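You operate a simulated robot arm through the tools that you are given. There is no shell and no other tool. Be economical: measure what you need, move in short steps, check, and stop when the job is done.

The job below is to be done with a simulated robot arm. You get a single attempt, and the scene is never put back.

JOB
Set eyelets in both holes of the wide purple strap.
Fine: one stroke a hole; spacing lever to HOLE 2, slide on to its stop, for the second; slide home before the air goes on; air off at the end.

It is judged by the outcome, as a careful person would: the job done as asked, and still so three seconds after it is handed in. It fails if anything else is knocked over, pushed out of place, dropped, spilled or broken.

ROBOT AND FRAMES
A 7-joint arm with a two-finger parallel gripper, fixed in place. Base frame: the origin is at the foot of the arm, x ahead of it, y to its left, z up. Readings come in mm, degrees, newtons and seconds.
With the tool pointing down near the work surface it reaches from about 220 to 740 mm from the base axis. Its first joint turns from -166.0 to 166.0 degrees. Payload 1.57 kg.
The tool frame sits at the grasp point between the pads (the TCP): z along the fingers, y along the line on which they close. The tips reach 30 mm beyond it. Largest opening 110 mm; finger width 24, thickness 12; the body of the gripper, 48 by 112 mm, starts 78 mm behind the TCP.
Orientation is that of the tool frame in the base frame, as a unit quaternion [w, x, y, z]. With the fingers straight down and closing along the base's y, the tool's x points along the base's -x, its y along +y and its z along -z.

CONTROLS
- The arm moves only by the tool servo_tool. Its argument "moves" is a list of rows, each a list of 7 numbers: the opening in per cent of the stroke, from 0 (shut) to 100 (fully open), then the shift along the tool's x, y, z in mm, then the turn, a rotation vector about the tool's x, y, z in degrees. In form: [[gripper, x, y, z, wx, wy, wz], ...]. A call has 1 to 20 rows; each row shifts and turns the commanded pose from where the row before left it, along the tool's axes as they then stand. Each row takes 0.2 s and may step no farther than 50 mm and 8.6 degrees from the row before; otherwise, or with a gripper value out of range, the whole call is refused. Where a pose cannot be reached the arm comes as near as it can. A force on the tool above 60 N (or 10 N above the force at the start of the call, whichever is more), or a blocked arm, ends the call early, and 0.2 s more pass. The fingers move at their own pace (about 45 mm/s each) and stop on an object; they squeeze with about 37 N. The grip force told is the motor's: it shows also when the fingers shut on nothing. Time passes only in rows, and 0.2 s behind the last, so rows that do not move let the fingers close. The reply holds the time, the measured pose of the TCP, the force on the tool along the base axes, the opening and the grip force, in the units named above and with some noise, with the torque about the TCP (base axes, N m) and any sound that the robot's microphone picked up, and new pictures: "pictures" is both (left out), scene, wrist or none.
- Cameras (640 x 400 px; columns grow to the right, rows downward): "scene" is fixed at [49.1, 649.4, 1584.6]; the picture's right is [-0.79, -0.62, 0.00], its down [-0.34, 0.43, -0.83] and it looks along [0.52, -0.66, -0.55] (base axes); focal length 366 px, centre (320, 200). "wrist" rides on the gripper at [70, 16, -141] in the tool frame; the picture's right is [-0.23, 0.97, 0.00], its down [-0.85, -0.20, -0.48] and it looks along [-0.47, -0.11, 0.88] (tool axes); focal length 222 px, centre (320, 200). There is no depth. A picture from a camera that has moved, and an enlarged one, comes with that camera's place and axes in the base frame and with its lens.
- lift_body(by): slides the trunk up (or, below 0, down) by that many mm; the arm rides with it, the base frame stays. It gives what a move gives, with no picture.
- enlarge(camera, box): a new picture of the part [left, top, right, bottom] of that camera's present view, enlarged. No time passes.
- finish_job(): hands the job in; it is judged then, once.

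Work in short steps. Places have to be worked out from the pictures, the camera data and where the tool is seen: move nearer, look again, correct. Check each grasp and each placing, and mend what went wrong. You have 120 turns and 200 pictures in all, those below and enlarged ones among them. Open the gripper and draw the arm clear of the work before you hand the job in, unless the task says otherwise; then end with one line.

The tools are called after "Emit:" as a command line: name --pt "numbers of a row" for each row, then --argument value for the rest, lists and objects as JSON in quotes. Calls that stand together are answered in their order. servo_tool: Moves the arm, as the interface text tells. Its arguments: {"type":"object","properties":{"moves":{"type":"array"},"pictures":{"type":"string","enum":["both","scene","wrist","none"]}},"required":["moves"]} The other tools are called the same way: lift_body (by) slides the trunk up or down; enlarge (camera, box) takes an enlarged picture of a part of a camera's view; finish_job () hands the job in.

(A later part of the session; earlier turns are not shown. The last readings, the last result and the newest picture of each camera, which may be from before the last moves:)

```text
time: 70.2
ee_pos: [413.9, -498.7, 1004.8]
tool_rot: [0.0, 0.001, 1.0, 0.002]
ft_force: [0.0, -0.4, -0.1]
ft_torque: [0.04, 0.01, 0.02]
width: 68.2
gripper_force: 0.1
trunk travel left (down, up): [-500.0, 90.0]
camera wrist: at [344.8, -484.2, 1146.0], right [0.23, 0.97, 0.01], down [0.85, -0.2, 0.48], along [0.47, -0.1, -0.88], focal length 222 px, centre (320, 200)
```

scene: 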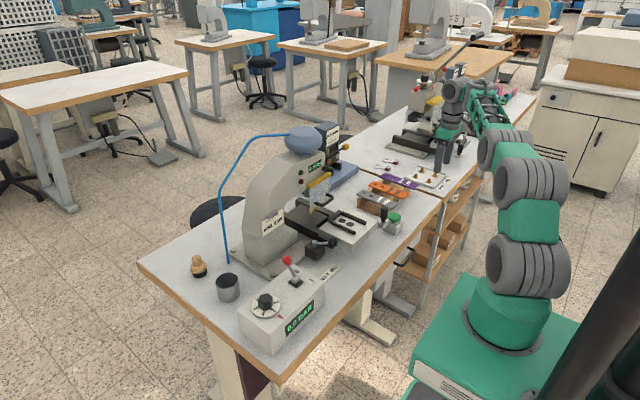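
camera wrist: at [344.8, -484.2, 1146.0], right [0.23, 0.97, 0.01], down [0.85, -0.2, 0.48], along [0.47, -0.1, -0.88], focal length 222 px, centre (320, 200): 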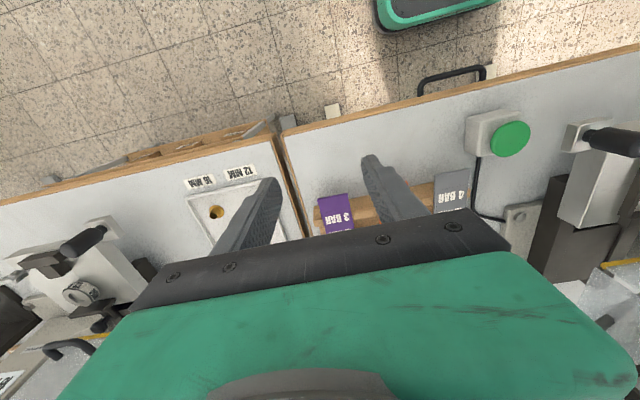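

At yaw 0 there are no limits. Approach the strap tail: TCP (503,-498), descend in two stages.

Emit:
servo_tool --pt "64 -45 0 0 0 0 0" --pt "64 -44 1 10 0 0 0" --pt "64 0 0 40 0 0 0" --pt "64 0 0 0 0 0 0" --pictures "wrist"

Emit:
enlarge --camera "scene" --box '[360, 140, 460, 220]'

```text
time: 71.2
ee_pos: [502.8, -495.6, 954.1]
tool_rot: [0.001, 0.0, 1.0, 0.002]
ft_force: [-0.5, 0.5, 0.6]
ft_torque: [-0.01, 0.01, -0.01]
width: 70.3
gripper_force: 0.0
trunk travel left (down, up): [-500.0, 90.0]
camera wrist: at [434.6, -482.4, 1096.4], right [0.23, 0.97, 0.0], down [0.86, -0.2, 0.48], along [0.47, -0.1, -0.88], focal length 222 px, centre (320, 200)
```

wrist: 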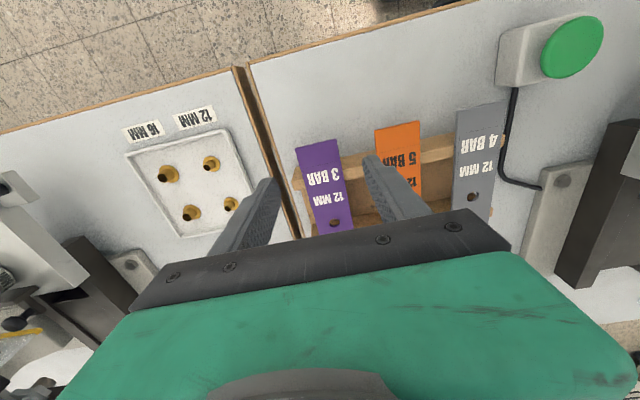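

```text
5.00 times, centred on (410, 180) of scene
camera zoom: at [49.1, 649.4, 1584.6], right [-0.79, -0.62, 0.0], down [-0.34, 0.43, -0.83], along [0.52, -0.66, -0.55], focal length 1830 px, centre (-130, 300)
```

zoom: 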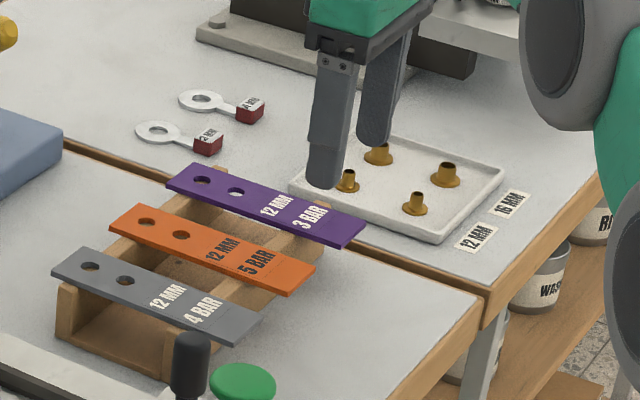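

Aligned with strap (tail x 491, y -497). Descend and grip.

Emit:
servo_tool --pt "64 0 -1.5 30 0 0 0" --pt "64 0 0 30 0 0 0" --pt "64 0 0 12 0 0 0" --pt "40 0 0 0 0 0 0" --pt "20 0 0 0 0 0 0" --pt "0 0 0 0 0 0 0" --pt "0 0 0 0 0 0 0" --pt "0 0 0 0 0 0 0" --pictures "none"

Emit:
servo_tool --pt "0 0 0 -15 0 0 0" --pt "0 0 0 -40 0 0 0" --pt "0 0 0 -40 0 0 0" --pt "0 0 0 -15 0 0 0" --pictures "wrist"

Emit:
enlarge --camera "scene" --box '[340, 110, 460, 210]'

```text
time: 73.0
ee_pos: [502.9, -497.3, 881.2]
tool_rot: [0.0, 0.0, 1.0, 0.002]
ft_force: [-0.6, -0.9, 0.9]
ft_torque: [0.01, 0.06, 0.03]
width: 42.7
gripper_force: 37.0
trunk travel left (down, up): [-500.0, 90.0]
```

```text
time: 74.0
ee_pos: [502.3, -497.3, 991.7]
tool_rot: [-0.001, 0.0, 1.0, 0.003]
ft_force: [-0.6, 0.8, 0.2]
ft_torque: [-0.01, 0.02, -0.02]
width: 42.8
gripper_force: 37.4
trunk travel left (down, up): [-500.0, 90.0]
camera wrist: at [434.2, -482.9, 1133.8], right [0.23, 0.97, 0.0], down [0.86, -0.2, 0.48], along [0.47, -0.1, -0.88], focal length 222 px, centre (320, 200)
```

wrist: 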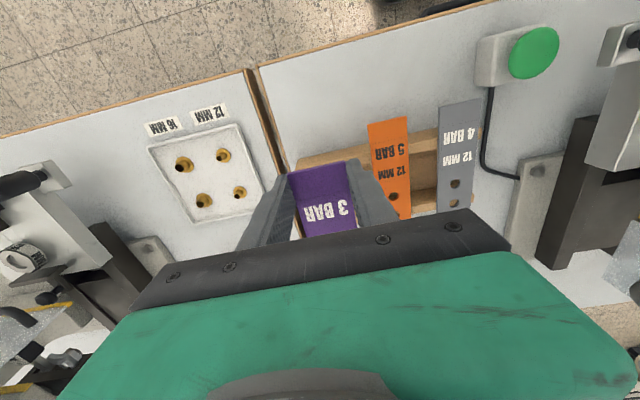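

```text
4.00 times, centred on (400, 160) of scene
camera zoom: at [49.1, 649.4, 1584.6], right [-0.79, -0.62, 0.0], down [-0.34, 0.43, -0.83], along [0.52, -0.66, -0.55], focal length 1464 px, centre (0, 360)
```

zoom: 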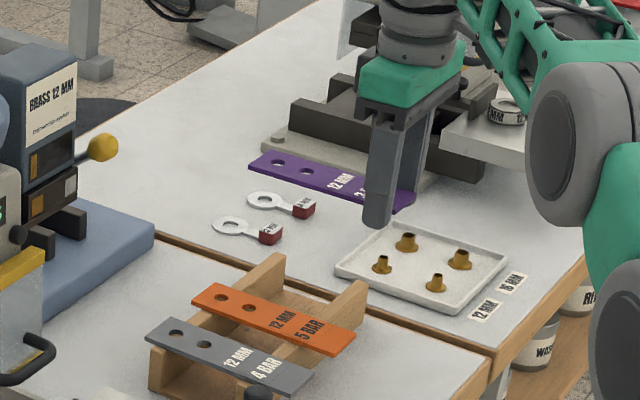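

Strap is held level again. Move to x ≈ 442, then across to y ≈ -113, staying high.

Emit:
servo_tool --pt "0 30 0 0 0 0 0" --pt "0 30 0 0 0 0 0" --pt "0 0 45 0 0 0 0" --pt "0 0 45 0 0 0 0" --pt "0 0 45 0 0 0 0" --pt "0 0 45 0 0 0 0" --pt "0 0 45 0 0 0 0" --pt "0 0 45 0 0 0 0" --pt "0 0 45 0 0 0 0" --pt "0 0 45 0 0 0 0" --pt "0 0 26 0 0 0 0" --pt "0 0 0 0 0 0 0" --pictures "none"

Emit:
enlarge --camera "scene" --box '[280, 160, 420, 250]'

```text
time: 76.6
ee_pos: [442.9, -109.2, 995.7]
tool_rot: [0.0, 0.001, 1.0, 0.003]
ft_force: [0.3, -0.1, -0.9]
ft_torque: [-0.02, 0.0, -0.03]
width: 42.4
gripper_force: 37.0
trunk travel left (down, up): [-500.0, 90.0]
```

```text
4.44 times, centred on (350, 205) of scene
camera zoom: at [49.1, 649.4, 1584.6], right [-0.79, -0.62, 0.0], down [-0.34, 0.43, -0.83], along [0.52, -0.66, -0.55], focal length 1627 px, centre (187, 178)
```

zoom: 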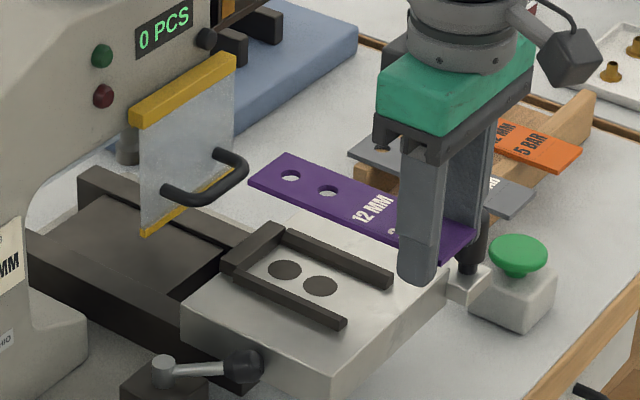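

Lower by 48 mm, so the strap hovers ~10 mm above the rails, and compare in the scene view.

Emit:
servo_tool --pt "0 3 4 24 0 0 0" --pt "0 0 0 24 0 0 0" --pt "0 0 0 0 0 0 0" --pictures "none"

Emit:
enlarge --camera "scene" --box '[310, 190, 390, 240]'

```text
time: 77.4
ee_pos: [440.4, -108.3, 947.2]
tool_rot: [0.0, 0.0, 1.0, 0.002]
ft_force: [0.7, -0.7, -0.7]
ft_torque: [0.01, 0.04, -0.01]
width: 42.4
gripper_force: 36.6
trunk travel left (down, up): [-500.0, 90.0]
```

```text
8.00 times, centred on (350, 215) of scene
camera zoom: at [49.1, 649.4, 1584.6], right [-0.79, -0.62, 0.0], down [-0.34, 0.43, -0.83], along [0.52, -0.66, -0.55], focal length 2929 px, centre (80, 80)
```

zoom: 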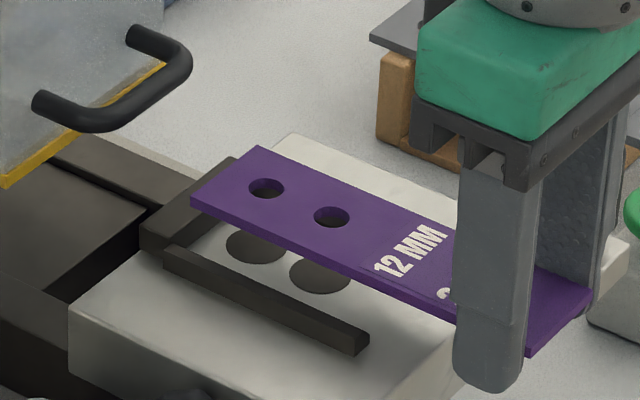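

Estimate a correction of ~+4 mm in y. Shift and lower 7 mm, then compare again.

Emit:
servo_tool --pt "0 0 4 4 0 0 0" --pt "0 0 0 3 0 0 0" --pt "0 0 0 0 0 0 0" --pictures "none"

Emit:
enlarge --camera "scene" --box '[320, 200, 370, 235]'

```text
time: 78.2
ee_pos: [438.2, -104.8, 939.8]
tool_rot: [0.0, 0.001, 1.0, 0.002]
ft_force: [0.0, -0.2, 0.6]
ft_torque: [-0.01, 0.04, 0.01]
width: 42.5
gripper_force: 36.6
trunk travel left (down, up): [-500.0, 90.0]
```

```text
11.43 times, centred on (345, 218) of scene
camera zoom: at [49.1, 649.4, 1584.6], right [-0.79, -0.62, 0.0], down [-0.34, 0.43, -0.83], along [0.52, -0.66, -0.55], focal length 4184 px, centre (34, 0)
```

zoom: 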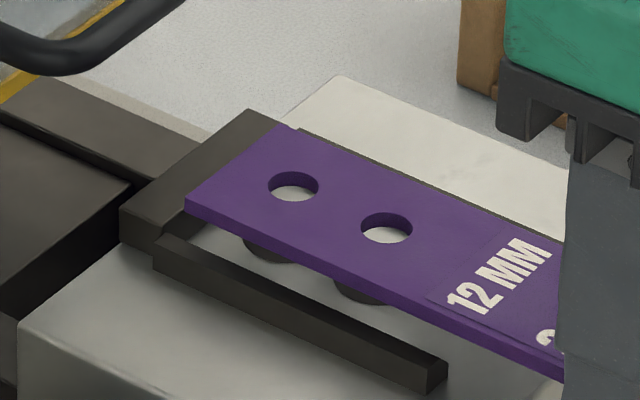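

Correct +2 mm y, +1.5 mm x, lower 5 mm more, look again.

Emit:
servo_tool --pt "0 -1.5 2 0 0 0 0" --pt "0 0 0 5 0 0 0" --pt "0 0 0 0 0 0 0" --pictures "none"

Emit:
enlarge --camera "scene" --box '[320, 200, 370, 235]'

```text
time: 79.0
ee_pos: [440.6, -102.8, 934.2]
tool_rot: [0.0, 0.001, 1.0, 0.003]
ft_force: [0.9, 0.4, -0.4]
ft_torque: [0.03, 0.01, -0.02]
width: 42.7
gripper_force: 36.6
trunk travel left (down, up): [-500.0, 90.0]
```

```text
11.43 times, centred on (345, 218) of scene
camera zoom: at [49.1, 649.4, 1584.6], right [-0.79, -0.62, 0.0], down [-0.34, 0.43, -0.83], along [0.52, -0.66, -0.55], focal length 4184 px, centre (34, 0)
```

zoom: 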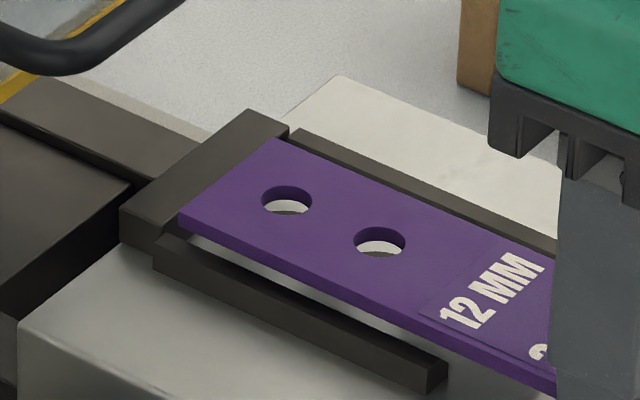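

Alignment is good: pure lowering of ~7 mm should land the holes on the recesses. Lower slowly with force checks.

Emit:
servo_tool --pt "0 0 0 2 0 0 0" --pt "0 0 0 2 0 0 0" --pt "0 0 0 1.5 0 0 0" --pt "0 0 0 0 0 0 0" --pictures "none"

Emit:
enlarge --camera "scene" --box '[320, 200, 370, 235]'

```text
time: 80.0
ee_pos: [440.7, -104.2, 930.2]
tool_rot: [0.002, 0.0, 1.0, 0.003]
ft_force: [-0.4, 0.2, 6.8]
ft_torque: [0.15, -0.42, 0.06]
width: 42.6
gripper_force: 37.2
trunk travel left (down, up): [-500.0, 90.0]
```

```text
11.43 times, centred on (345, 218) of scene
camera zoom: at [49.1, 649.4, 1584.6], right [-0.79, -0.62, 0.0], down [-0.34, 0.43, -0.83], along [0.52, -0.66, -0.55], focal length 4184 px, centre (34, 0)
```

zoom: 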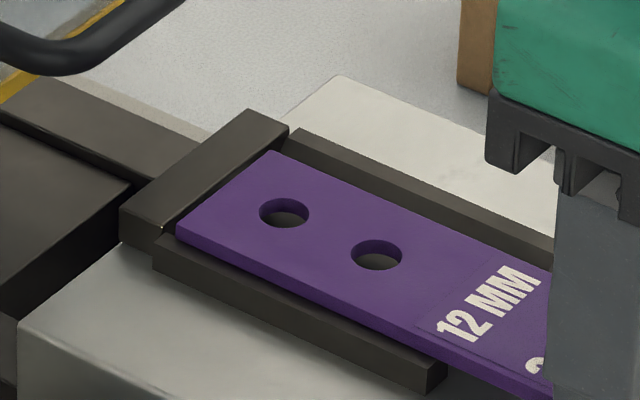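

There's contact at the near (+y) rail's outer end (from the torque). Lift 2 mm, shift -2.5 mm in y, lower again.

Emit:
servo_tool --pt "0 0 0 -3 0 0 0" --pt "0 0 -2.5 0 0 0 0" --pt "0 0 0 2 0 0 0" --pt "0 0 0 2 0 0 0" --pt "0 0 0 0 0 0 0" --pictures "none"

Emit:
enlarge --camera "scene" --box '[320, 200, 370, 235]'

```text
time: 81.2
ee_pos: [441.7, -106.7, 928.8]
tool_rot: [0.001, 0.001, 1.0, 0.002]
ft_force: [-0.3, -3.3, 5.3]
ft_torque: [0.08, -0.36, -0.2]
width: 42.4
gripper_force: 37.4
trunk travel left (down, up): [-500.0, 90.0]
```

```text
11.43 times, centred on (345, 218) of scene
camera zoom: at [49.1, 649.4, 1584.6], right [-0.79, -0.62, 0.0], down [-0.34, 0.43, -0.83], along [0.52, -0.66, -0.55], focal length 4184 px, centre (34, 0)
```

zoom: 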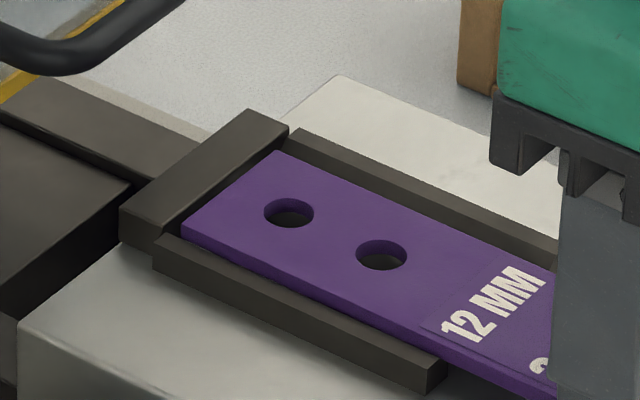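

Still riding on the near rail's edge (pushing -y). Shift another -1.5 mm and lower.

Emit:
servo_tool --pt "0 0 -1.5 -1.5 0 0 0" --pt "0 0 0 1.5 0 0 0" --pt "0 0 0 1.5 0 0 0" --pt "0 0 0 0 0 0 0" --pictures "none"

Emit:
enlarge --camera "scene" --box '[320, 200, 370, 235]'

```text
time: 82.2
ee_pos: [440.6, -106.1, 926.3]
tool_rot: [0.001, 0.001, 1.0, 0.002]
ft_force: [0.7, -4.3, 8.6]
ft_torque: [0.14, -0.54, -0.29]
width: 42.6
gripper_force: 36.9
trunk travel left (down, up): [-500.0, 90.0]
```

```text
11.43 times, centred on (345, 218) of scene
camera zoom: at [49.1, 649.4, 1584.6], right [-0.79, -0.62, 0.0], down [-0.34, 0.43, -0.83], along [0.52, -0.66, -0.55], focal length 4184 px, centre (34, 0)
```

zoom: 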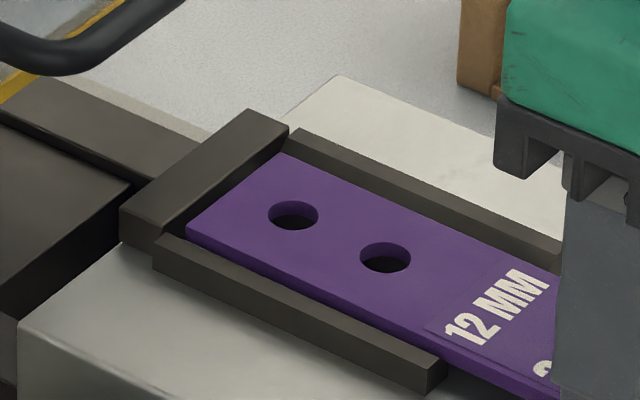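

Contact persists on that rail; shift a further -1.5 mm after lifting slightly.

Emit:
servo_tool --pt "0 0 0 -3 0 0 0" --pt "0 0 -1.5 0 0 0 0" --pt "0 0 0 0 0 0 0" --pictures "none"

Emit:
servo_tool --pt "0 0 0 1.5 0 0 0" --pt "0 0 0 1.5 0 0 0" --pt "0 0 0 0 0 0 0" --pictures "none"

Emit:
enlarge --camera "scene" --box '[330, 205, 390, 245]'

```text
time: 83.0
ee_pos: [440.0, -107.7, 928.7]
tool_rot: [-0.001, 0.0, 1.0, 0.003]
ft_force: [0.1, -0.5, 0.1]
ft_torque: [-0.04, 0.04, 0.0]
width: 42.4
gripper_force: 37.0
trunk travel left (down, up): [-500.0, 90.0]
```

```text
time: 83.8
ee_pos: [441.1, -107.3, 927.5]
tool_rot: [0.0, 0.001, 1.0, 0.002]
ft_force: [-0.8, -0.4, -0.3]
ft_torque: [0.0, 0.01, -0.03]
width: 42.6
gripper_force: 36.2
trunk travel left (down, up): [-500.0, 90.0]
```

```text
10.00 times, centred on (360, 225) of scene
camera zoom: at [49.1, 649.4, 1584.6], right [-0.79, -0.62, 0.0], down [-0.34, 0.43, -0.83], along [0.52, -0.66, -0.55], focal length 3661 px, centre (-80, -50)
```

zoom: 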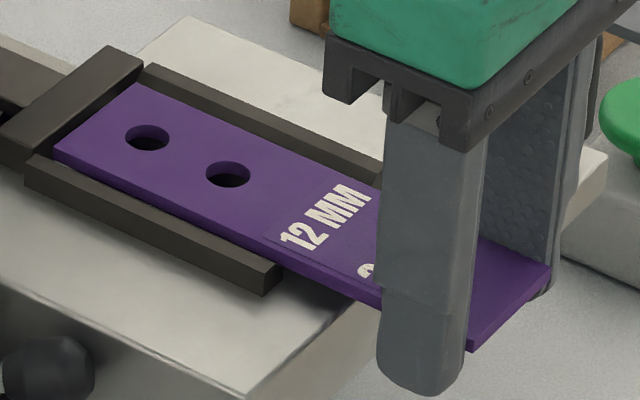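

Free now. Continue lowering until it touches.

Emit:
servo_tool --pt "0 0 0 1 0 0 0" --pt "0 0 0 1 0 0 0" --pt "0 0 0 1 0 0 0" --pt "0 0 0 0 0 0 0" --pictures "none"

Emit:
enlarge --camera "scene" --box '[330, 205, 390, 245]'

```text
time: 84.8
ee_pos: [439.0, -110.0, 923.7]
tool_rot: [-0.001, 0.001, 1.0, 0.003]
ft_force: [-0.6, -4.8, 1.1]
ft_torque: [-0.06, -0.07, -0.25]
width: 42.5
gripper_force: 36.9
trunk travel left (down, up): [-500.0, 90.0]
```

```text
10.00 times, centred on (360, 225) of scene
camera zoom: at [49.1, 649.4, 1584.6], right [-0.79, -0.62, 0.0], down [-0.34, 0.43, -0.83], along [0.52, -0.66, -0.55], focal length 3661 px, centre (-80, -50)
```

zoom: 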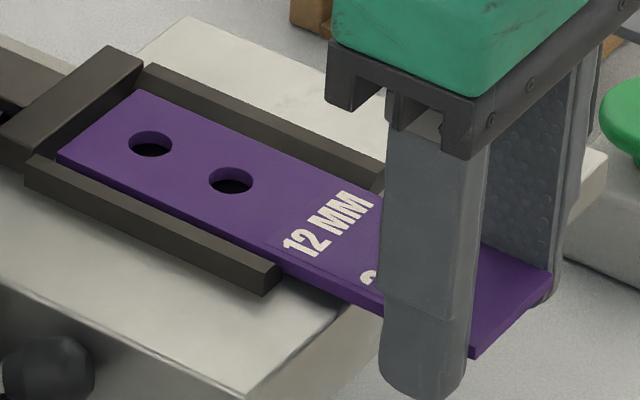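

The strap has dropped between the rails (side contact only). Ease -1 mm in y and lower to seat.

Emit:
servo_tool --pt "0 0 -1.2 0 0 0 0" --pt "0 0 0 1 0 0 0" --pt "0 0 0 1 0 0 0" --pt "0 0 0 0 0 0 0" --pictures "none"

Emit:
enlarge --camera "scene" --box '[330, 205, 390, 245]'

```text
time: 85.8
ee_pos: [441.3, -109.2, 921.6]
tool_rot: [0.0, 0.0, 1.0, 0.003]
ft_force: [-0.5, -0.6, -0.1]
ft_torque: [0.01, 0.05, -0.02]
width: 42.8
gripper_force: 37.1
trunk travel left (down, up): [-500.0, 90.0]
```

```text
10.00 times, centred on (360, 225) of scene
camera zoom: at [49.1, 649.4, 1584.6], right [-0.79, -0.62, 0.0], down [-0.34, 0.43, -0.83], along [0.52, -0.66, -0.55], focal length 3661 px, centre (-80, -50)
```

zoom: 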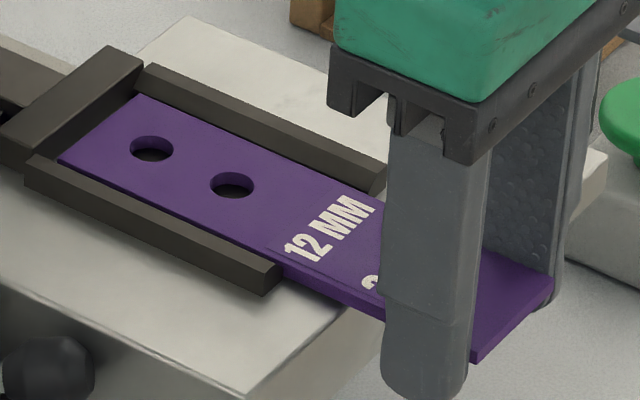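

Strap sits freely between the rails; holes are ~3 mm short of the recesses. Push it +x toward the fence while watching force.

Emit:
servo_tool --pt "0 -1 0 0 0 0 0" --pt "0 -1 0 0 0 0 0" --pt "0 -1 0 0 0 0 0" --pt "0 0 0 1 0 0 0" --pt "0 0 0 0 0 0 0" --pictures "none"

Emit:
enlarge --camera "scene" --box '[325, 205, 365, 235]'

```text
time: 87.0
ee_pos: [443.4, -108.8, 919.4]
tool_rot: [0.0, 0.0, 1.0, 0.002]
ft_force: [0.0, -0.9, 0.3]
ft_torque: [-0.02, 0.0, -0.02]
width: 42.5
gripper_force: 36.4
trunk travel left (down, up): [-500.0, 90.0]
```

```text
13.33 times, centred on (345, 220) of scene
camera zoom: at [49.1, 649.4, 1584.6], right [-0.79, -0.62, 0.0], down [-0.34, 0.43, -0.83], along [0.52, -0.66, -0.55], focal length 4881 px, centre (-13, -67)
```

zoom: 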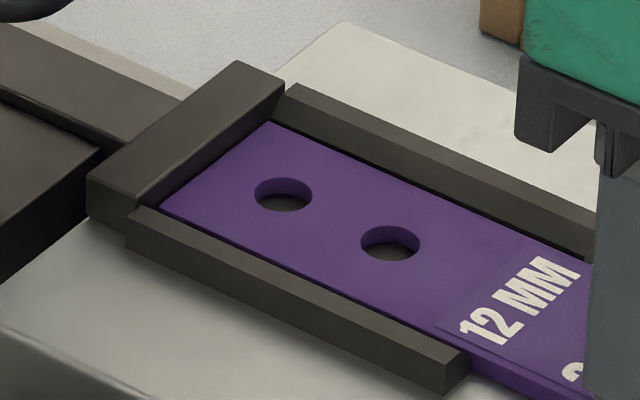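

Holes now coincide with the recesses. Lower until it touches down.

Emit:
servo_tool --pt "0 0 0 1 0 0 0" --pt "0 0 0 1 0 0 0" --pt "0 0 0 0 0 0 0" --pictures "none"

```text
time: 87.8
ee_pos: [444.1, -109.6, 920.0]
tool_rot: [0.002, 0.0, 1.0, 0.001]
ft_force: [1.0, 0.3, 13.8]
ft_torque: [-0.1, -0.36, 0.02]
width: 42.7
gripper_force: 37.1
trunk travel left (down, up): [-500.0, 90.0]
```

Seated on the tray. Relieve the pressure and nudge +x to the fence.

Emit:
servo_tool --pt "0 0 0 -1.5 0 0 0" --pt "0 -1 0 0 0 0 0" --pt "0 -1 0 0 0 0 0" --pt "0 0 0 0 0 0 0" --pictures "none"

Emit:
enlarge --camera "scene" --box '[325, 205, 365, 235]'

```text
time: 88.8
ee_pos: [443.8, -110.1, 919.5]
tool_rot: [-0.001, 0.0, 1.0, 0.003]
ft_force: [-3.5, 0.0, 11.0]
ft_torque: [-0.11, -0.21, -0.05]
width: 42.8
gripper_force: 37.1
trunk travel left (down, up): [-500.0, 90.0]
```

```text
13.33 times, centred on (345, 220) of scene
camera zoom: at [49.1, 649.4, 1584.6], right [-0.79, -0.62, 0.0], down [-0.34, 0.43, -0.83], along [0.52, -0.66, -0.55], focal length 4881 px, centre (-13, -67)
```

zoom: 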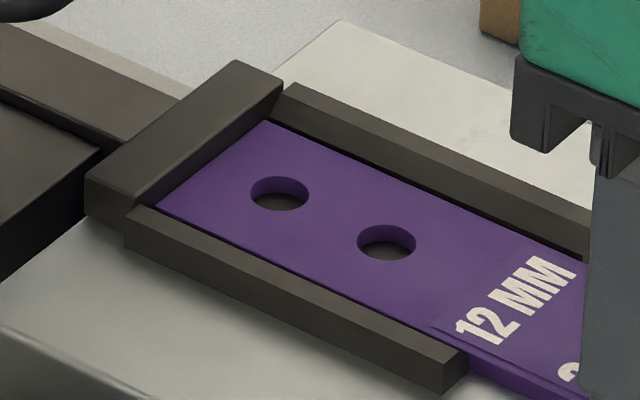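

Strap is against the fence. Release and rise.

Emit:
servo_tool --pt "42 0 0 0 0 0 0" --pt "50 0 0 0 0 0 0" --pt "56 0 0 0 0 0 0" --pt "56 0 0 0 0 0 0" --pt "56 0 0 -20 0 0 0" --pt "56 0 0 -40 0 0 0" --pt "56 0 0 -40 0 0 0" --pictures "none"

Emit:
enlarge --camera "scene" --box '[310, 195, 390, 245]'

Emit:
enlarge --camera "scene" --box '[290, 225, 360, 275]'

```text
time: 90.4
ee_pos: [446.7, -110.5, 1020.3]
tool_rot: [0.001, -0.001, 1.0, 0.002]
ft_force: [0.5, 0.4, -0.1]
ft_torque: [-0.02, 0.0, 0.0]
width: 61.7
gripper_force: 0.1
trunk travel left (down, up): [-500.0, 90.0]
```

```text
8.00 times, centred on (350, 220) of scene
camera zoom: at [49.1, 649.4, 1584.6], right [-0.79, -0.62, 0.0], down [-0.34, 0.43, -0.83], along [0.52, -0.66, -0.55], focal length 2929 px, centre (80, 40)
```

zoom: 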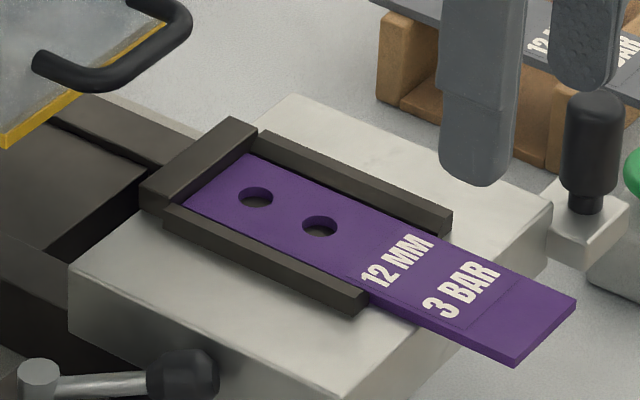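

```text
8.00 times, centred on (325, 250) of scene
camera zoom: at [49.1, 649.4, 1584.6], right [-0.79, -0.62, 0.0], down [-0.34, 0.43, -0.83], along [0.52, -0.66, -0.55], focal length 2929 px, centre (280, -200)
```

zoom: 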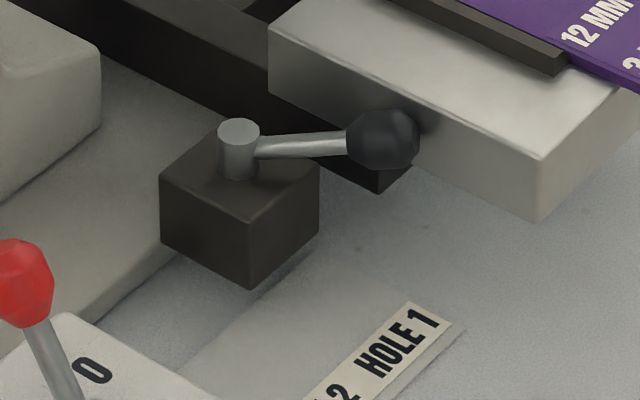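

Strap lies well in the fixture, and the spacing lever is at HOLE 1. Next, the slide: close the gripper and move in front (-x side) of the upright handle near (470,-203).

Emit:
servo_tool --pt "0 12 -45 0 0 0 0" --pt "0 12 -45 0 0 0 0" --pt "0 0 -3 0 0 0 0" --pt "0 0 0 0 0 0 0" --pictures "both"

Emit:
enlarge --camera "scene" --box '[340, 180, 430, 240]'

```text
time: 91.4
ee_pos: [421.4, -204.0, 1017.1]
tool_rot: [0.0, 0.0, 1.0, 0.003]
ft_force: [0.1, 0.5, -0.1]
ft_torque: [0.0, 0.01, -0.01]
width: 0.0
gripper_force: 15.1
trunk travel left (down, up): [-500.0, 90.0]
camera wrist: at [352.1, -191.0, 1159.5], right [0.23, 0.97, 0.01], down [0.86, -0.2, 0.48], along [0.47, -0.1, -0.88], focal length 222 px, centre (320, 200)
```

scene: 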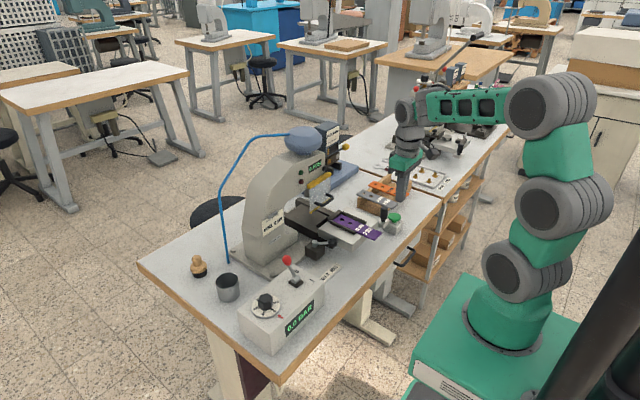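
wrist: 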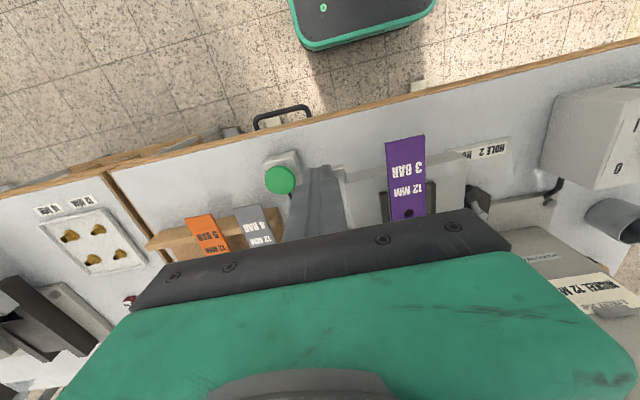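

```text
6.67 times, centred on (385, 210) of scene
camera zoom: at [49.1, 649.4, 1584.6], right [-0.79, -0.62, 0.0], down [-0.34, 0.43, -0.83], along [0.52, -0.66, -0.55], focal length 2441 px, centre (-113, 133)
```

zoom: 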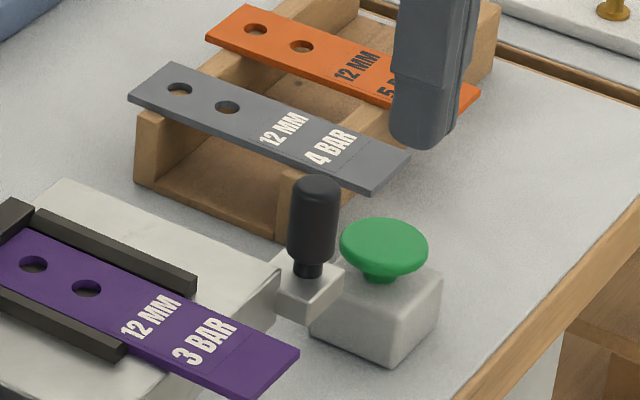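

Clear to descend: handle between finger and tray, button ~40 mm away. Lower beside it, then push +x in steps.

Emit:
servo_tool --pt "0 0 0 40 0 0 0" --pt "0 0 0 35 0 0 0" --pt "0 -10 0 0 0 0 0" --pt "0 -10 0 0 0 0 0" --pt "0 -8 0 0 0 0 0" --pt "0 0 0 0 0 0 0" --pictures "none"

Emit:
enlarge --camera "scene" --box '[290, 160, 430, 250]'

```text
time: 92.8
ee_pos: [448.3, -202.3, 943.1]
tool_rot: [-0.001, -0.001, 1.0, 0.002]
ft_force: [-6.8, 0.4, -2.4]
ft_torque: [0.05, 0.23, 0.03]
width: 0.0
gripper_force: 21.1
trunk travel left (down, up): [-500.0, 90.0]
```

```text
4.44 times, centred on (360, 205) of scene
camera zoom: at [49.1, 649.4, 1584.6], right [-0.79, -0.62, 0.0], down [-0.34, 0.43, -0.83], along [0.52, -0.66, -0.55], focal length 1627 px, centre (142, 178)
```

zoom: 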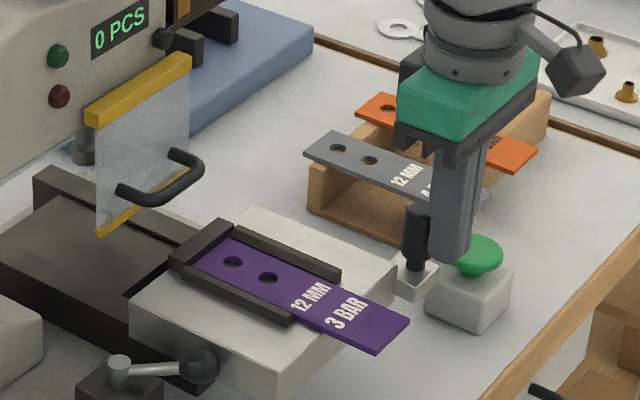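

Contact made at ~7 N. Continue pushing +x in steps.

Emit:
servo_tool --pt "0 -6 0 0 0 0 0" --pt "0 -6 0 0 0 0 0" --pt "0 -6 0 0 0 0 0" --pt "0 -6 0 0 0 0 0" --pt "0 -6 0 0 0 0 0" --pt "0 0 0 0 0 0 0" --pictures "none"

Emit:
enlarge --camera "scene" --box '[290, 160, 430, 250]'

```text
time: 94.2
ee_pos: [480.5, -201.0, 943.4]
tool_rot: [0.0, 0.0, 1.0, 0.003]
ft_force: [-0.7, -0.5, 0.3]
ft_torque: [-0.02, 0.03, 0.02]
width: 0.1
gripper_force: 20.8
trunk travel left (down, up): [-500.0, 90.0]
```

```text
4.44 times, centred on (360, 205) of scene
camera zoom: at [49.1, 649.4, 1584.6], right [-0.79, -0.62, 0.0], down [-0.34, 0.43, -0.83], along [0.52, -0.66, -0.55], focal length 1627 px, centre (142, 178)
```

zoom: 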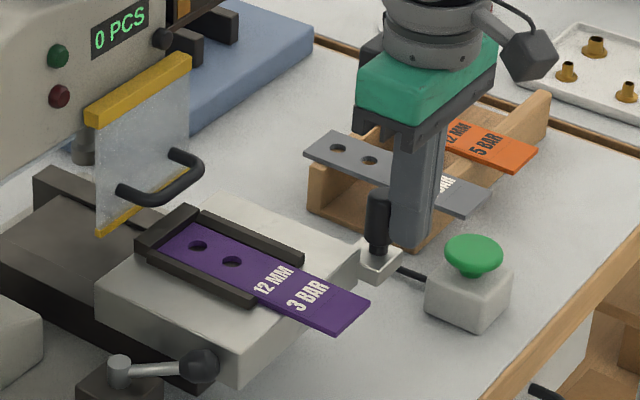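

The slide and strap move together nicely. Continue, watching clearance to the guard.

Emit:
servo_tool --pt "0 -6 0 0 0 0 0" --pt "0 -6 0 0 0 0 0" --pt "0 -6 0 0 0 0 0" --pt "0 -6 0 0 0 0 0" --pt "0 0 0 0 0 0 0" --pictures "none"

Emit:
enlarge --camera "scene" --box '[280, 160, 400, 240]'

```text
time: 95.4
ee_pos: [506.2, -202.8, 944.2]
tool_rot: [0.0, 0.0, 1.0, 0.003]
ft_force: [0.0, 0.3, 0.0]
ft_torque: [-0.02, 0.03, 0.0]
width: 0.2
gripper_force: 21.5
trunk travel left (down, up): [-500.0, 90.0]
```

```text
5.00 times, centred on (340, 200) of scene
camera zoom: at [49.1, 649.4, 1584.6], right [-0.79, -0.62, 0.0], down [-0.34, 0.43, -0.83], along [0.52, -0.66, -0.55], focal length 1830 px, centre (220, 200)
```

zoom: 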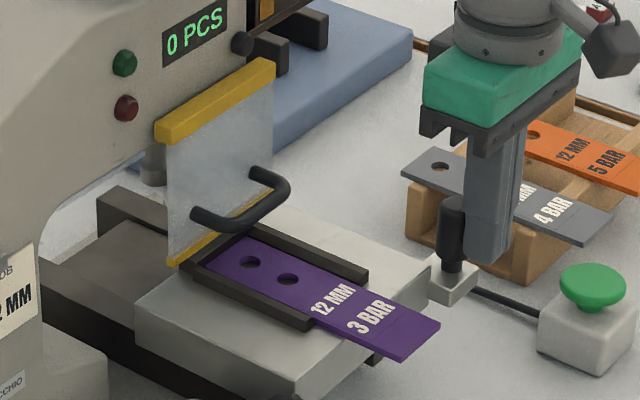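

The fence passes below the guard freely. Continue.

Emit:
servo_tool --pt "0 -6 0 0 0 0 0" --pt "0 -6 0 0 0 0 0" --pt "0 -6 0 0 0 0 0" --pt "0 -6 0 0 0 0 0" --pt "0 0 0 0 0 0 0" --pictures "none"

Emit:
enlarge --camera "scene" --box '[280, 160, 400, 240]'

```text
time: 96.6
ee_pos: [527.7, -201.4, 944.7]
tool_rot: [0.0, 0.0, 1.0, 0.003]
ft_force: [-1.8, 0.6, -0.8]
ft_torque: [0.0, 0.07, 0.01]
width: 0.2
gripper_force: 21.3
trunk travel left (down, up): [-500.0, 90.0]
```

```text
5.00 times, centred on (340, 200) of scene
camera zoom: at [49.1, 649.4, 1584.6], right [-0.79, -0.62, 0.0], down [-0.34, 0.43, -0.83], along [0.52, -0.66, -0.55], focal length 1830 px, centre (220, 200)
```

zoom: 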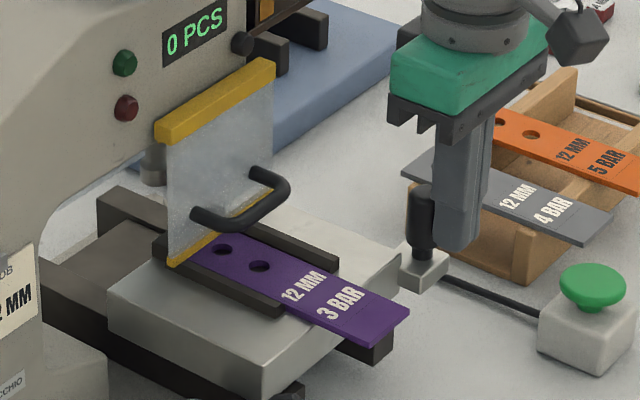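

Keep pushing.

Emit:
servo_tool --pt "0 -6 0 0 0 0 0" --pt "0 -6 0 0 0 0 0" --pt "0 -6 0 0 0 0 0" --pt "0 -6 0 0 0 0 0" --pt "0 0 0 0 0 0 0" --pictures "none"

Emit:
enlarge --camera "scene" --box '[270, 150, 390, 240]'

```text
time: 97.8
ee_pos: [550.2, -202.4, 943.7]
tool_rot: [0.0, 0.0, 1.0, 0.003]
ft_force: [-0.7, 0.3, -0.8]
ft_torque: [-0.01, 0.01, 0.0]
width: 0.0
gripper_force: 21.4
trunk travel left (down, up): [-500.0, 90.0]
```

```text
4.44 times, centred on (330, 195) of scene
camera zoom: at [49.1, 649.4, 1584.6], right [-0.79, -0.62, 0.0], down [-0.34, 0.43, -0.83], along [0.52, -0.66, -0.55], focal length 1627 px, centre (276, 222)
```

zoom: 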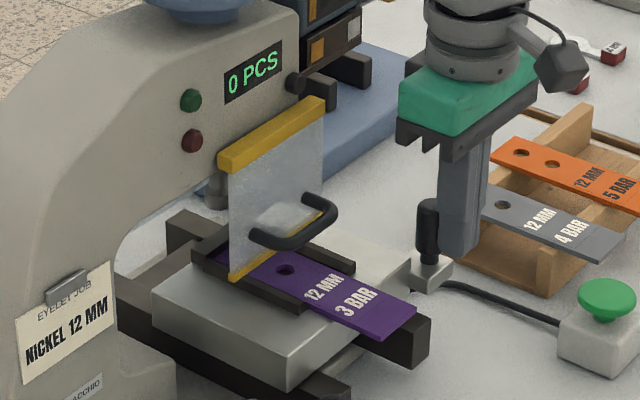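

Continue toward the stop.

Emit:
servo_tool --pt "0 -6 0 0 0 0 0" --pt "0 -6 0 0 0 0 0" --pt "0 -6 0 0 0 0 0" --pt "0 -6 0 0 0 0 0" --pt "0 0 0 0 0 0 0" --pictures "none"

Emit:
enlarge --camera "scene" --box '[270, 150, 390, 240]'

```text
time: 99.0
ee_pos: [576.4, -201.7, 941.9]
tool_rot: [0.0, 0.0, 1.0, 0.002]
ft_force: [-0.3, 0.6, 0.1]
ft_torque: [0.0, 0.01, 0.01]
width: 0.0
gripper_force: 20.5
trunk travel left (down, up): [-500.0, 90.0]
```

```text
4.44 times, centred on (330, 195) of scene
camera zoom: at [49.1, 649.4, 1584.6], right [-0.79, -0.62, 0.0], down [-0.34, 0.43, -0.83], along [0.52, -0.66, -0.55], focal length 1627 px, centre (276, 222)
```

zoom: 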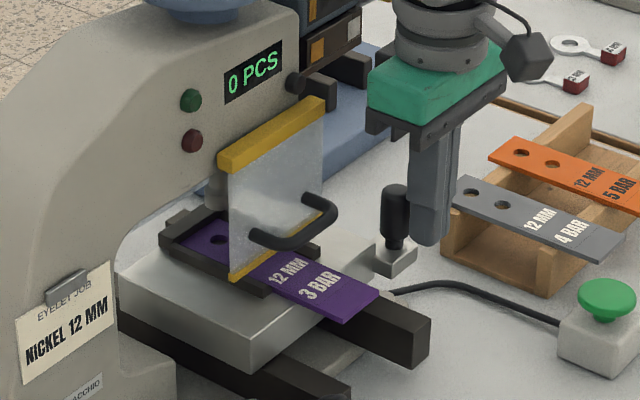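

The slide went ahead of the finger slightly. Push on to find the stop.

Emit:
servo_tool --pt "0 -5 0 0 0 0 0" --pt "0 -5 0 0 0 0 0" --pt "0 -4 0 0 0 0 0" --pt "0 -4 0 0 0 0 0" --pt "0 0 0 0 0 0 0" --pictures "none"

Emit:
enlarge --camera "scene" --box '[270, 150, 390, 240]'

```text
time: 100.1
ee_pos: [582.3, -202.1, 939.3]
tool_rot: [-0.014, 0.003, 1.0, 0.008]
ft_force: [-35.0, -3.4, 6.7]
ft_torque: [0.42, -0.15, -0.06]
width: 0.0
gripper_force: 21.1
trunk travel left (down, up): [-500.0, 90.0]
stopped in row 5: the force on the tool passed its limit at 62 N (the readings are from after the stop); the commanded pose is now the measured one
```

```text
4.44 times, centred on (330, 195) of scene
camera zoom: at [49.1, 649.4, 1584.6], right [-0.79, -0.62, 0.0], down [-0.34, 0.43, -0.83], along [0.52, -0.66, -0.55], focal length 1627 px, centre (276, 222)
```

zoom: 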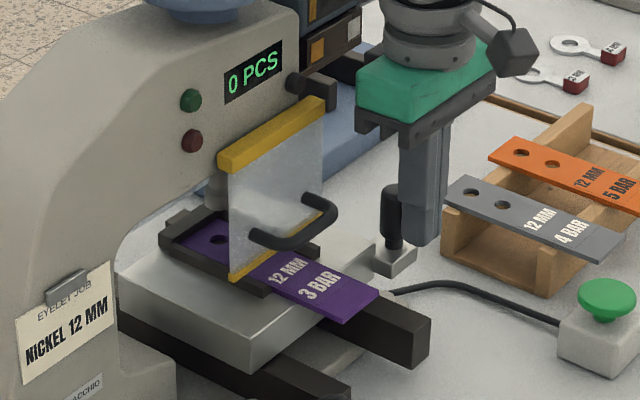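

Slide is on its hard stop (home, HOLE 1). Back off and rise, then check nothing moved back.

Emit:
servo_tool --pt "0 10 0 0 0 0 0" --pt "0 25 0 0 0 0 0" --pt "0 20 0 -30 0 0 0" --pt "0 40 0 -25 0 0 0" --pt "0 40 0 -25 0 0 0" --pictures "none"

Emit:
enlarge --camera "scene" --box '[280, 150, 380, 240]'

Emit:
enlarge --camera "scene" --box '[230, 250, 330, 340]'

```text
time: 101.3
ee_pos: [453.7, -204.7, 1024.2]
tool_rot: [-0.01, 0.002, 1.0, 0.006]
ft_force: [-0.3, -0.4, 0.0]
ft_torque: [0.03, 0.01, -0.02]
width: 0.2
gripper_force: 21.7
trunk travel left (down, up): [-500.0, 90.0]
```

```text
4.44 times, centred on (330, 195) of scene
camera zoom: at [49.1, 649.4, 1584.6], right [-0.79, -0.62, 0.0], down [-0.34, 0.43, -0.83], along [0.52, -0.66, -0.55], focal length 1627 px, centre (276, 222)
```

zoom: 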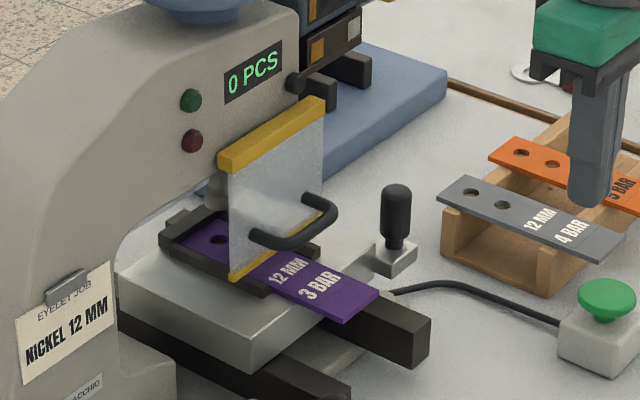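

```text
4.44 times, centred on (280, 295) of scene
camera zoom: at [49.1, 649.4, 1584.6], right [-0.79, -0.62, 0.0], down [-0.34, 0.43, -0.83], along [0.52, -0.66, -0.55], focal length 1627 px, centre (498, -222)
```

zoom: 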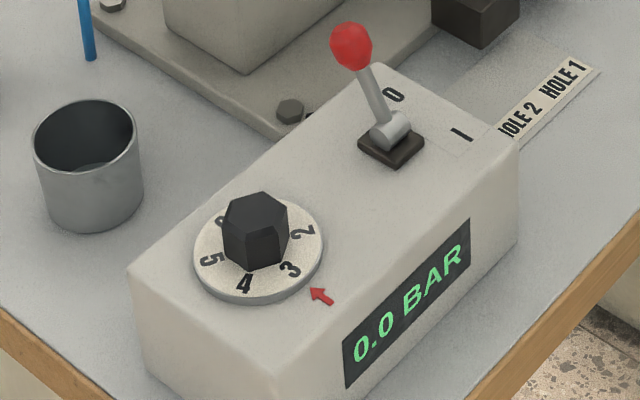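

Slide stayed home. Before the air, I look once more at the magazine, ram nose and lamps for any change.

Emit:
enlarge --camera "scene" --box '[322, 120, 352, 165]'

Emit:
enlarge --camera "scene" --box '[300, 175, 350, 215]'

```text
8.89 times, centred on (337, 142) of scene
camera zoom: at [49.1, 649.4, 1584.6], right [-0.79, -0.62, 0.0], down [-0.34, 0.43, -0.83], along [0.52, -0.66, -0.55], focal length 3254 px, centre (169, 711)
```

zoom: 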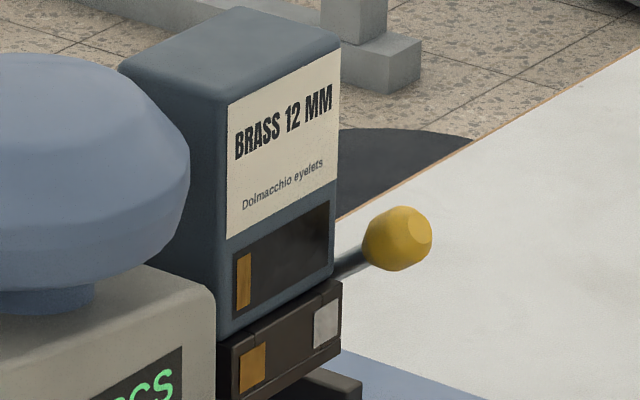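

```text
10.00 times, centred on (325, 195) of scene
camera zoom: at [49.1, 649.4, 1584.6], right [-0.79, -0.62, 0.0], down [-0.34, 0.43, -0.83], along [0.52, -0.66, -0.55], focal length 3661 px, centre (270, 250)
```

zoom: 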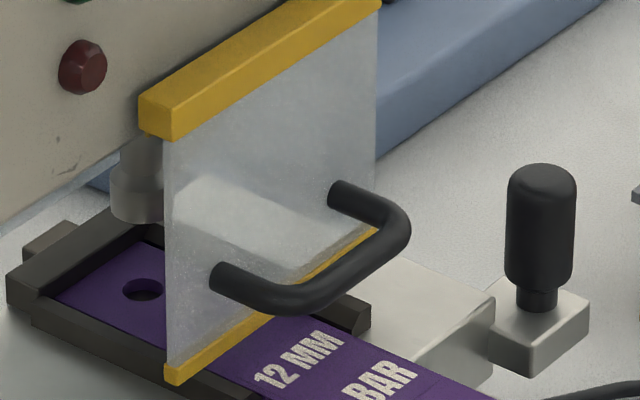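

Everything's ready for the air, but the magazine still shows BRASS while the card says NICKEL. The wide window with strip suggests a sideways-moving selector; I'll test the knob sideways (along -y), gently, from its +y side.

Emit:
lift_body --by 90

Emit:
servo_tool --pt "0 0 0 -25 0 0 0" --pt "0 -45 -7 0 0 0 0" --pt "0 -45 -7 0 0 0 0" --pt "0 -45 -7 0 0 0 0" --pt "0 -45 -7 0 0 0 0" --pt "0 0 0 0 0 0 0" --pictures "wrist"

Emit:
enlarge --camera "scene" --box '[300, 90, 400, 180]'

```text
time: 102.6
ee_pos: [455.6, -205.1, 1114.3]
tool_rot: [-0.01, 0.001, 1.0, 0.006]
ft_force: [0.3, -0.9, -0.4]
ft_torque: [0.02, 0.03, 0.01]
width: 0.1
gripper_force: 21.4
trunk travel left (down, up): [-590.0, 0.0]
```

```text
time: 104.0
ee_pos: [639.7, -231.3, 1133.8]
tool_rot: [-0.009, 0.002, 1.0, 0.005]
ft_force: [0.7, -0.2, -0.4]
ft_torque: [0.01, 0.03, 0.03]
width: 0.0
gripper_force: 21.2
trunk travel left (down, up): [-590.0, 0.0]
camera wrist: at [572.9, -218.0, 1278.0], right [0.23, 0.97, 0.01], down [0.86, -0.21, 0.46], along [0.45, -0.1, -0.89], focal length 222 px, centre (320, 200)
```

wrist: 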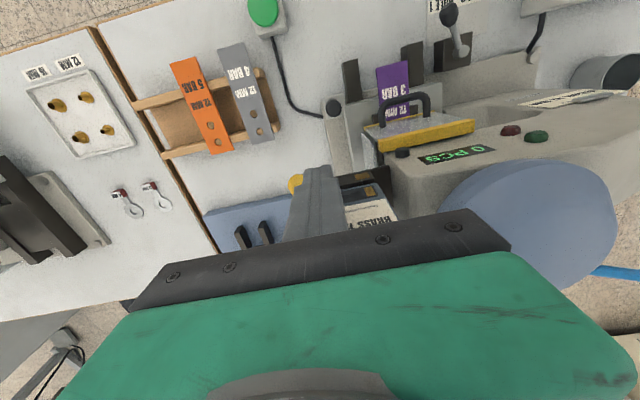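

```text
4.44 times, centred on (350, 135) of scene
camera zoom: at [49.1, 649.4, 1584.6], right [-0.79, -0.62, 0.0], down [-0.34, 0.43, -0.83], along [0.52, -0.66, -0.55], focal length 1627 px, centre (187, 489)
```

zoom: 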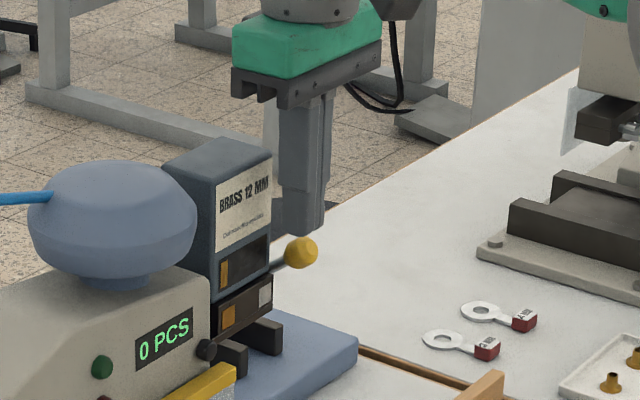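

Emit:
enlarge --camera "wrist" --box '[240, 130, 440, 240]'

Emit:
enlarge --camera "wrist" --box '[340, 50, 500, 160]'

```text
3.20 times, centred on (340, 185) of wrist
camera zoom: at [572.9, -218.0, 1278.0], right [0.23, 0.97, 0.01], down [0.86, -0.21, 0.46], along [0.45, -0.1, -0.89], focal length 711 px, centre (256, 248)
```

zoom: 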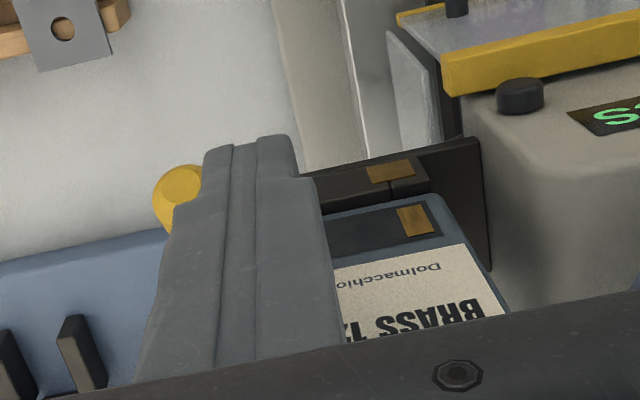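

```text
3.64 times, centred on (420, 105) of wrist
camera zoom: at [572.9, -218.0, 1278.0], right [0.23, 0.97, 0.01], down [0.86, -0.21, 0.46], along [0.45, -0.1, -0.89], focal length 808 px, centre (-44, 546)
```

zoom: 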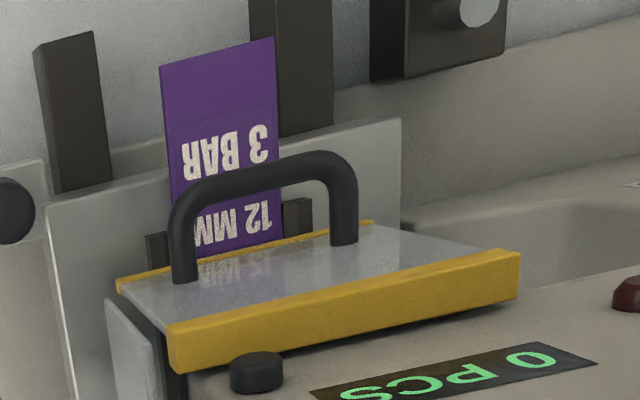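

Finger is on the +y side of the knob. Descend next to it, then push -y gently.

Emit:
servo_tool --pt "0 -6 1 15 0 0 0" --pt "0 0 0 15 0 0 0" --pt "0 0 0 10 0 0 0" --pt "0 0 -3 0 0 0 0" --pt "0 0 -3 0 0 0 0" --pt "0 0 0 0 0 0 0" --pictures "none"

Emit:
enlarge --camera "scene" --box '[310, 120, 370, 170]'

```text
time: 105.4
ee_pos: [641.2, -235.8, 1093.1]
tool_rot: [-0.011, -0.001, 1.0, 0.006]
ft_force: [3.7, 20.5, -2.5]
ft_torque: [0.34, -0.07, 0.23]
width: 0.2
gripper_force: 21.1
trunk travel left (down, up): [-590.0, 0.0]
```

```text
8.00 times, centred on (340, 145) of scene
camera zoom: at [49.1, 649.4, 1584.6], right [-0.79, -0.62, 0.0], down [-0.34, 0.43, -0.83], along [0.52, -0.66, -0.55], focal length 2929 px, centre (160, 640)
```

zoom: 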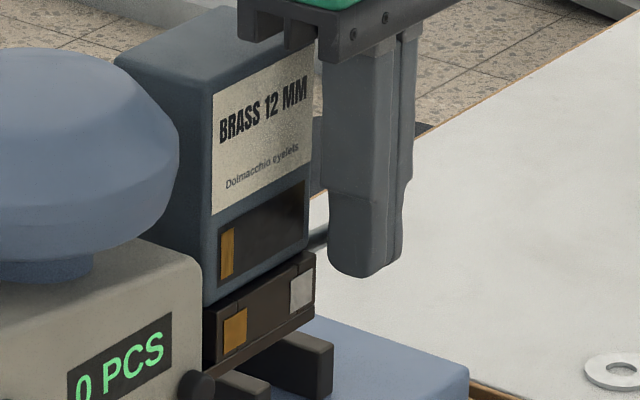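

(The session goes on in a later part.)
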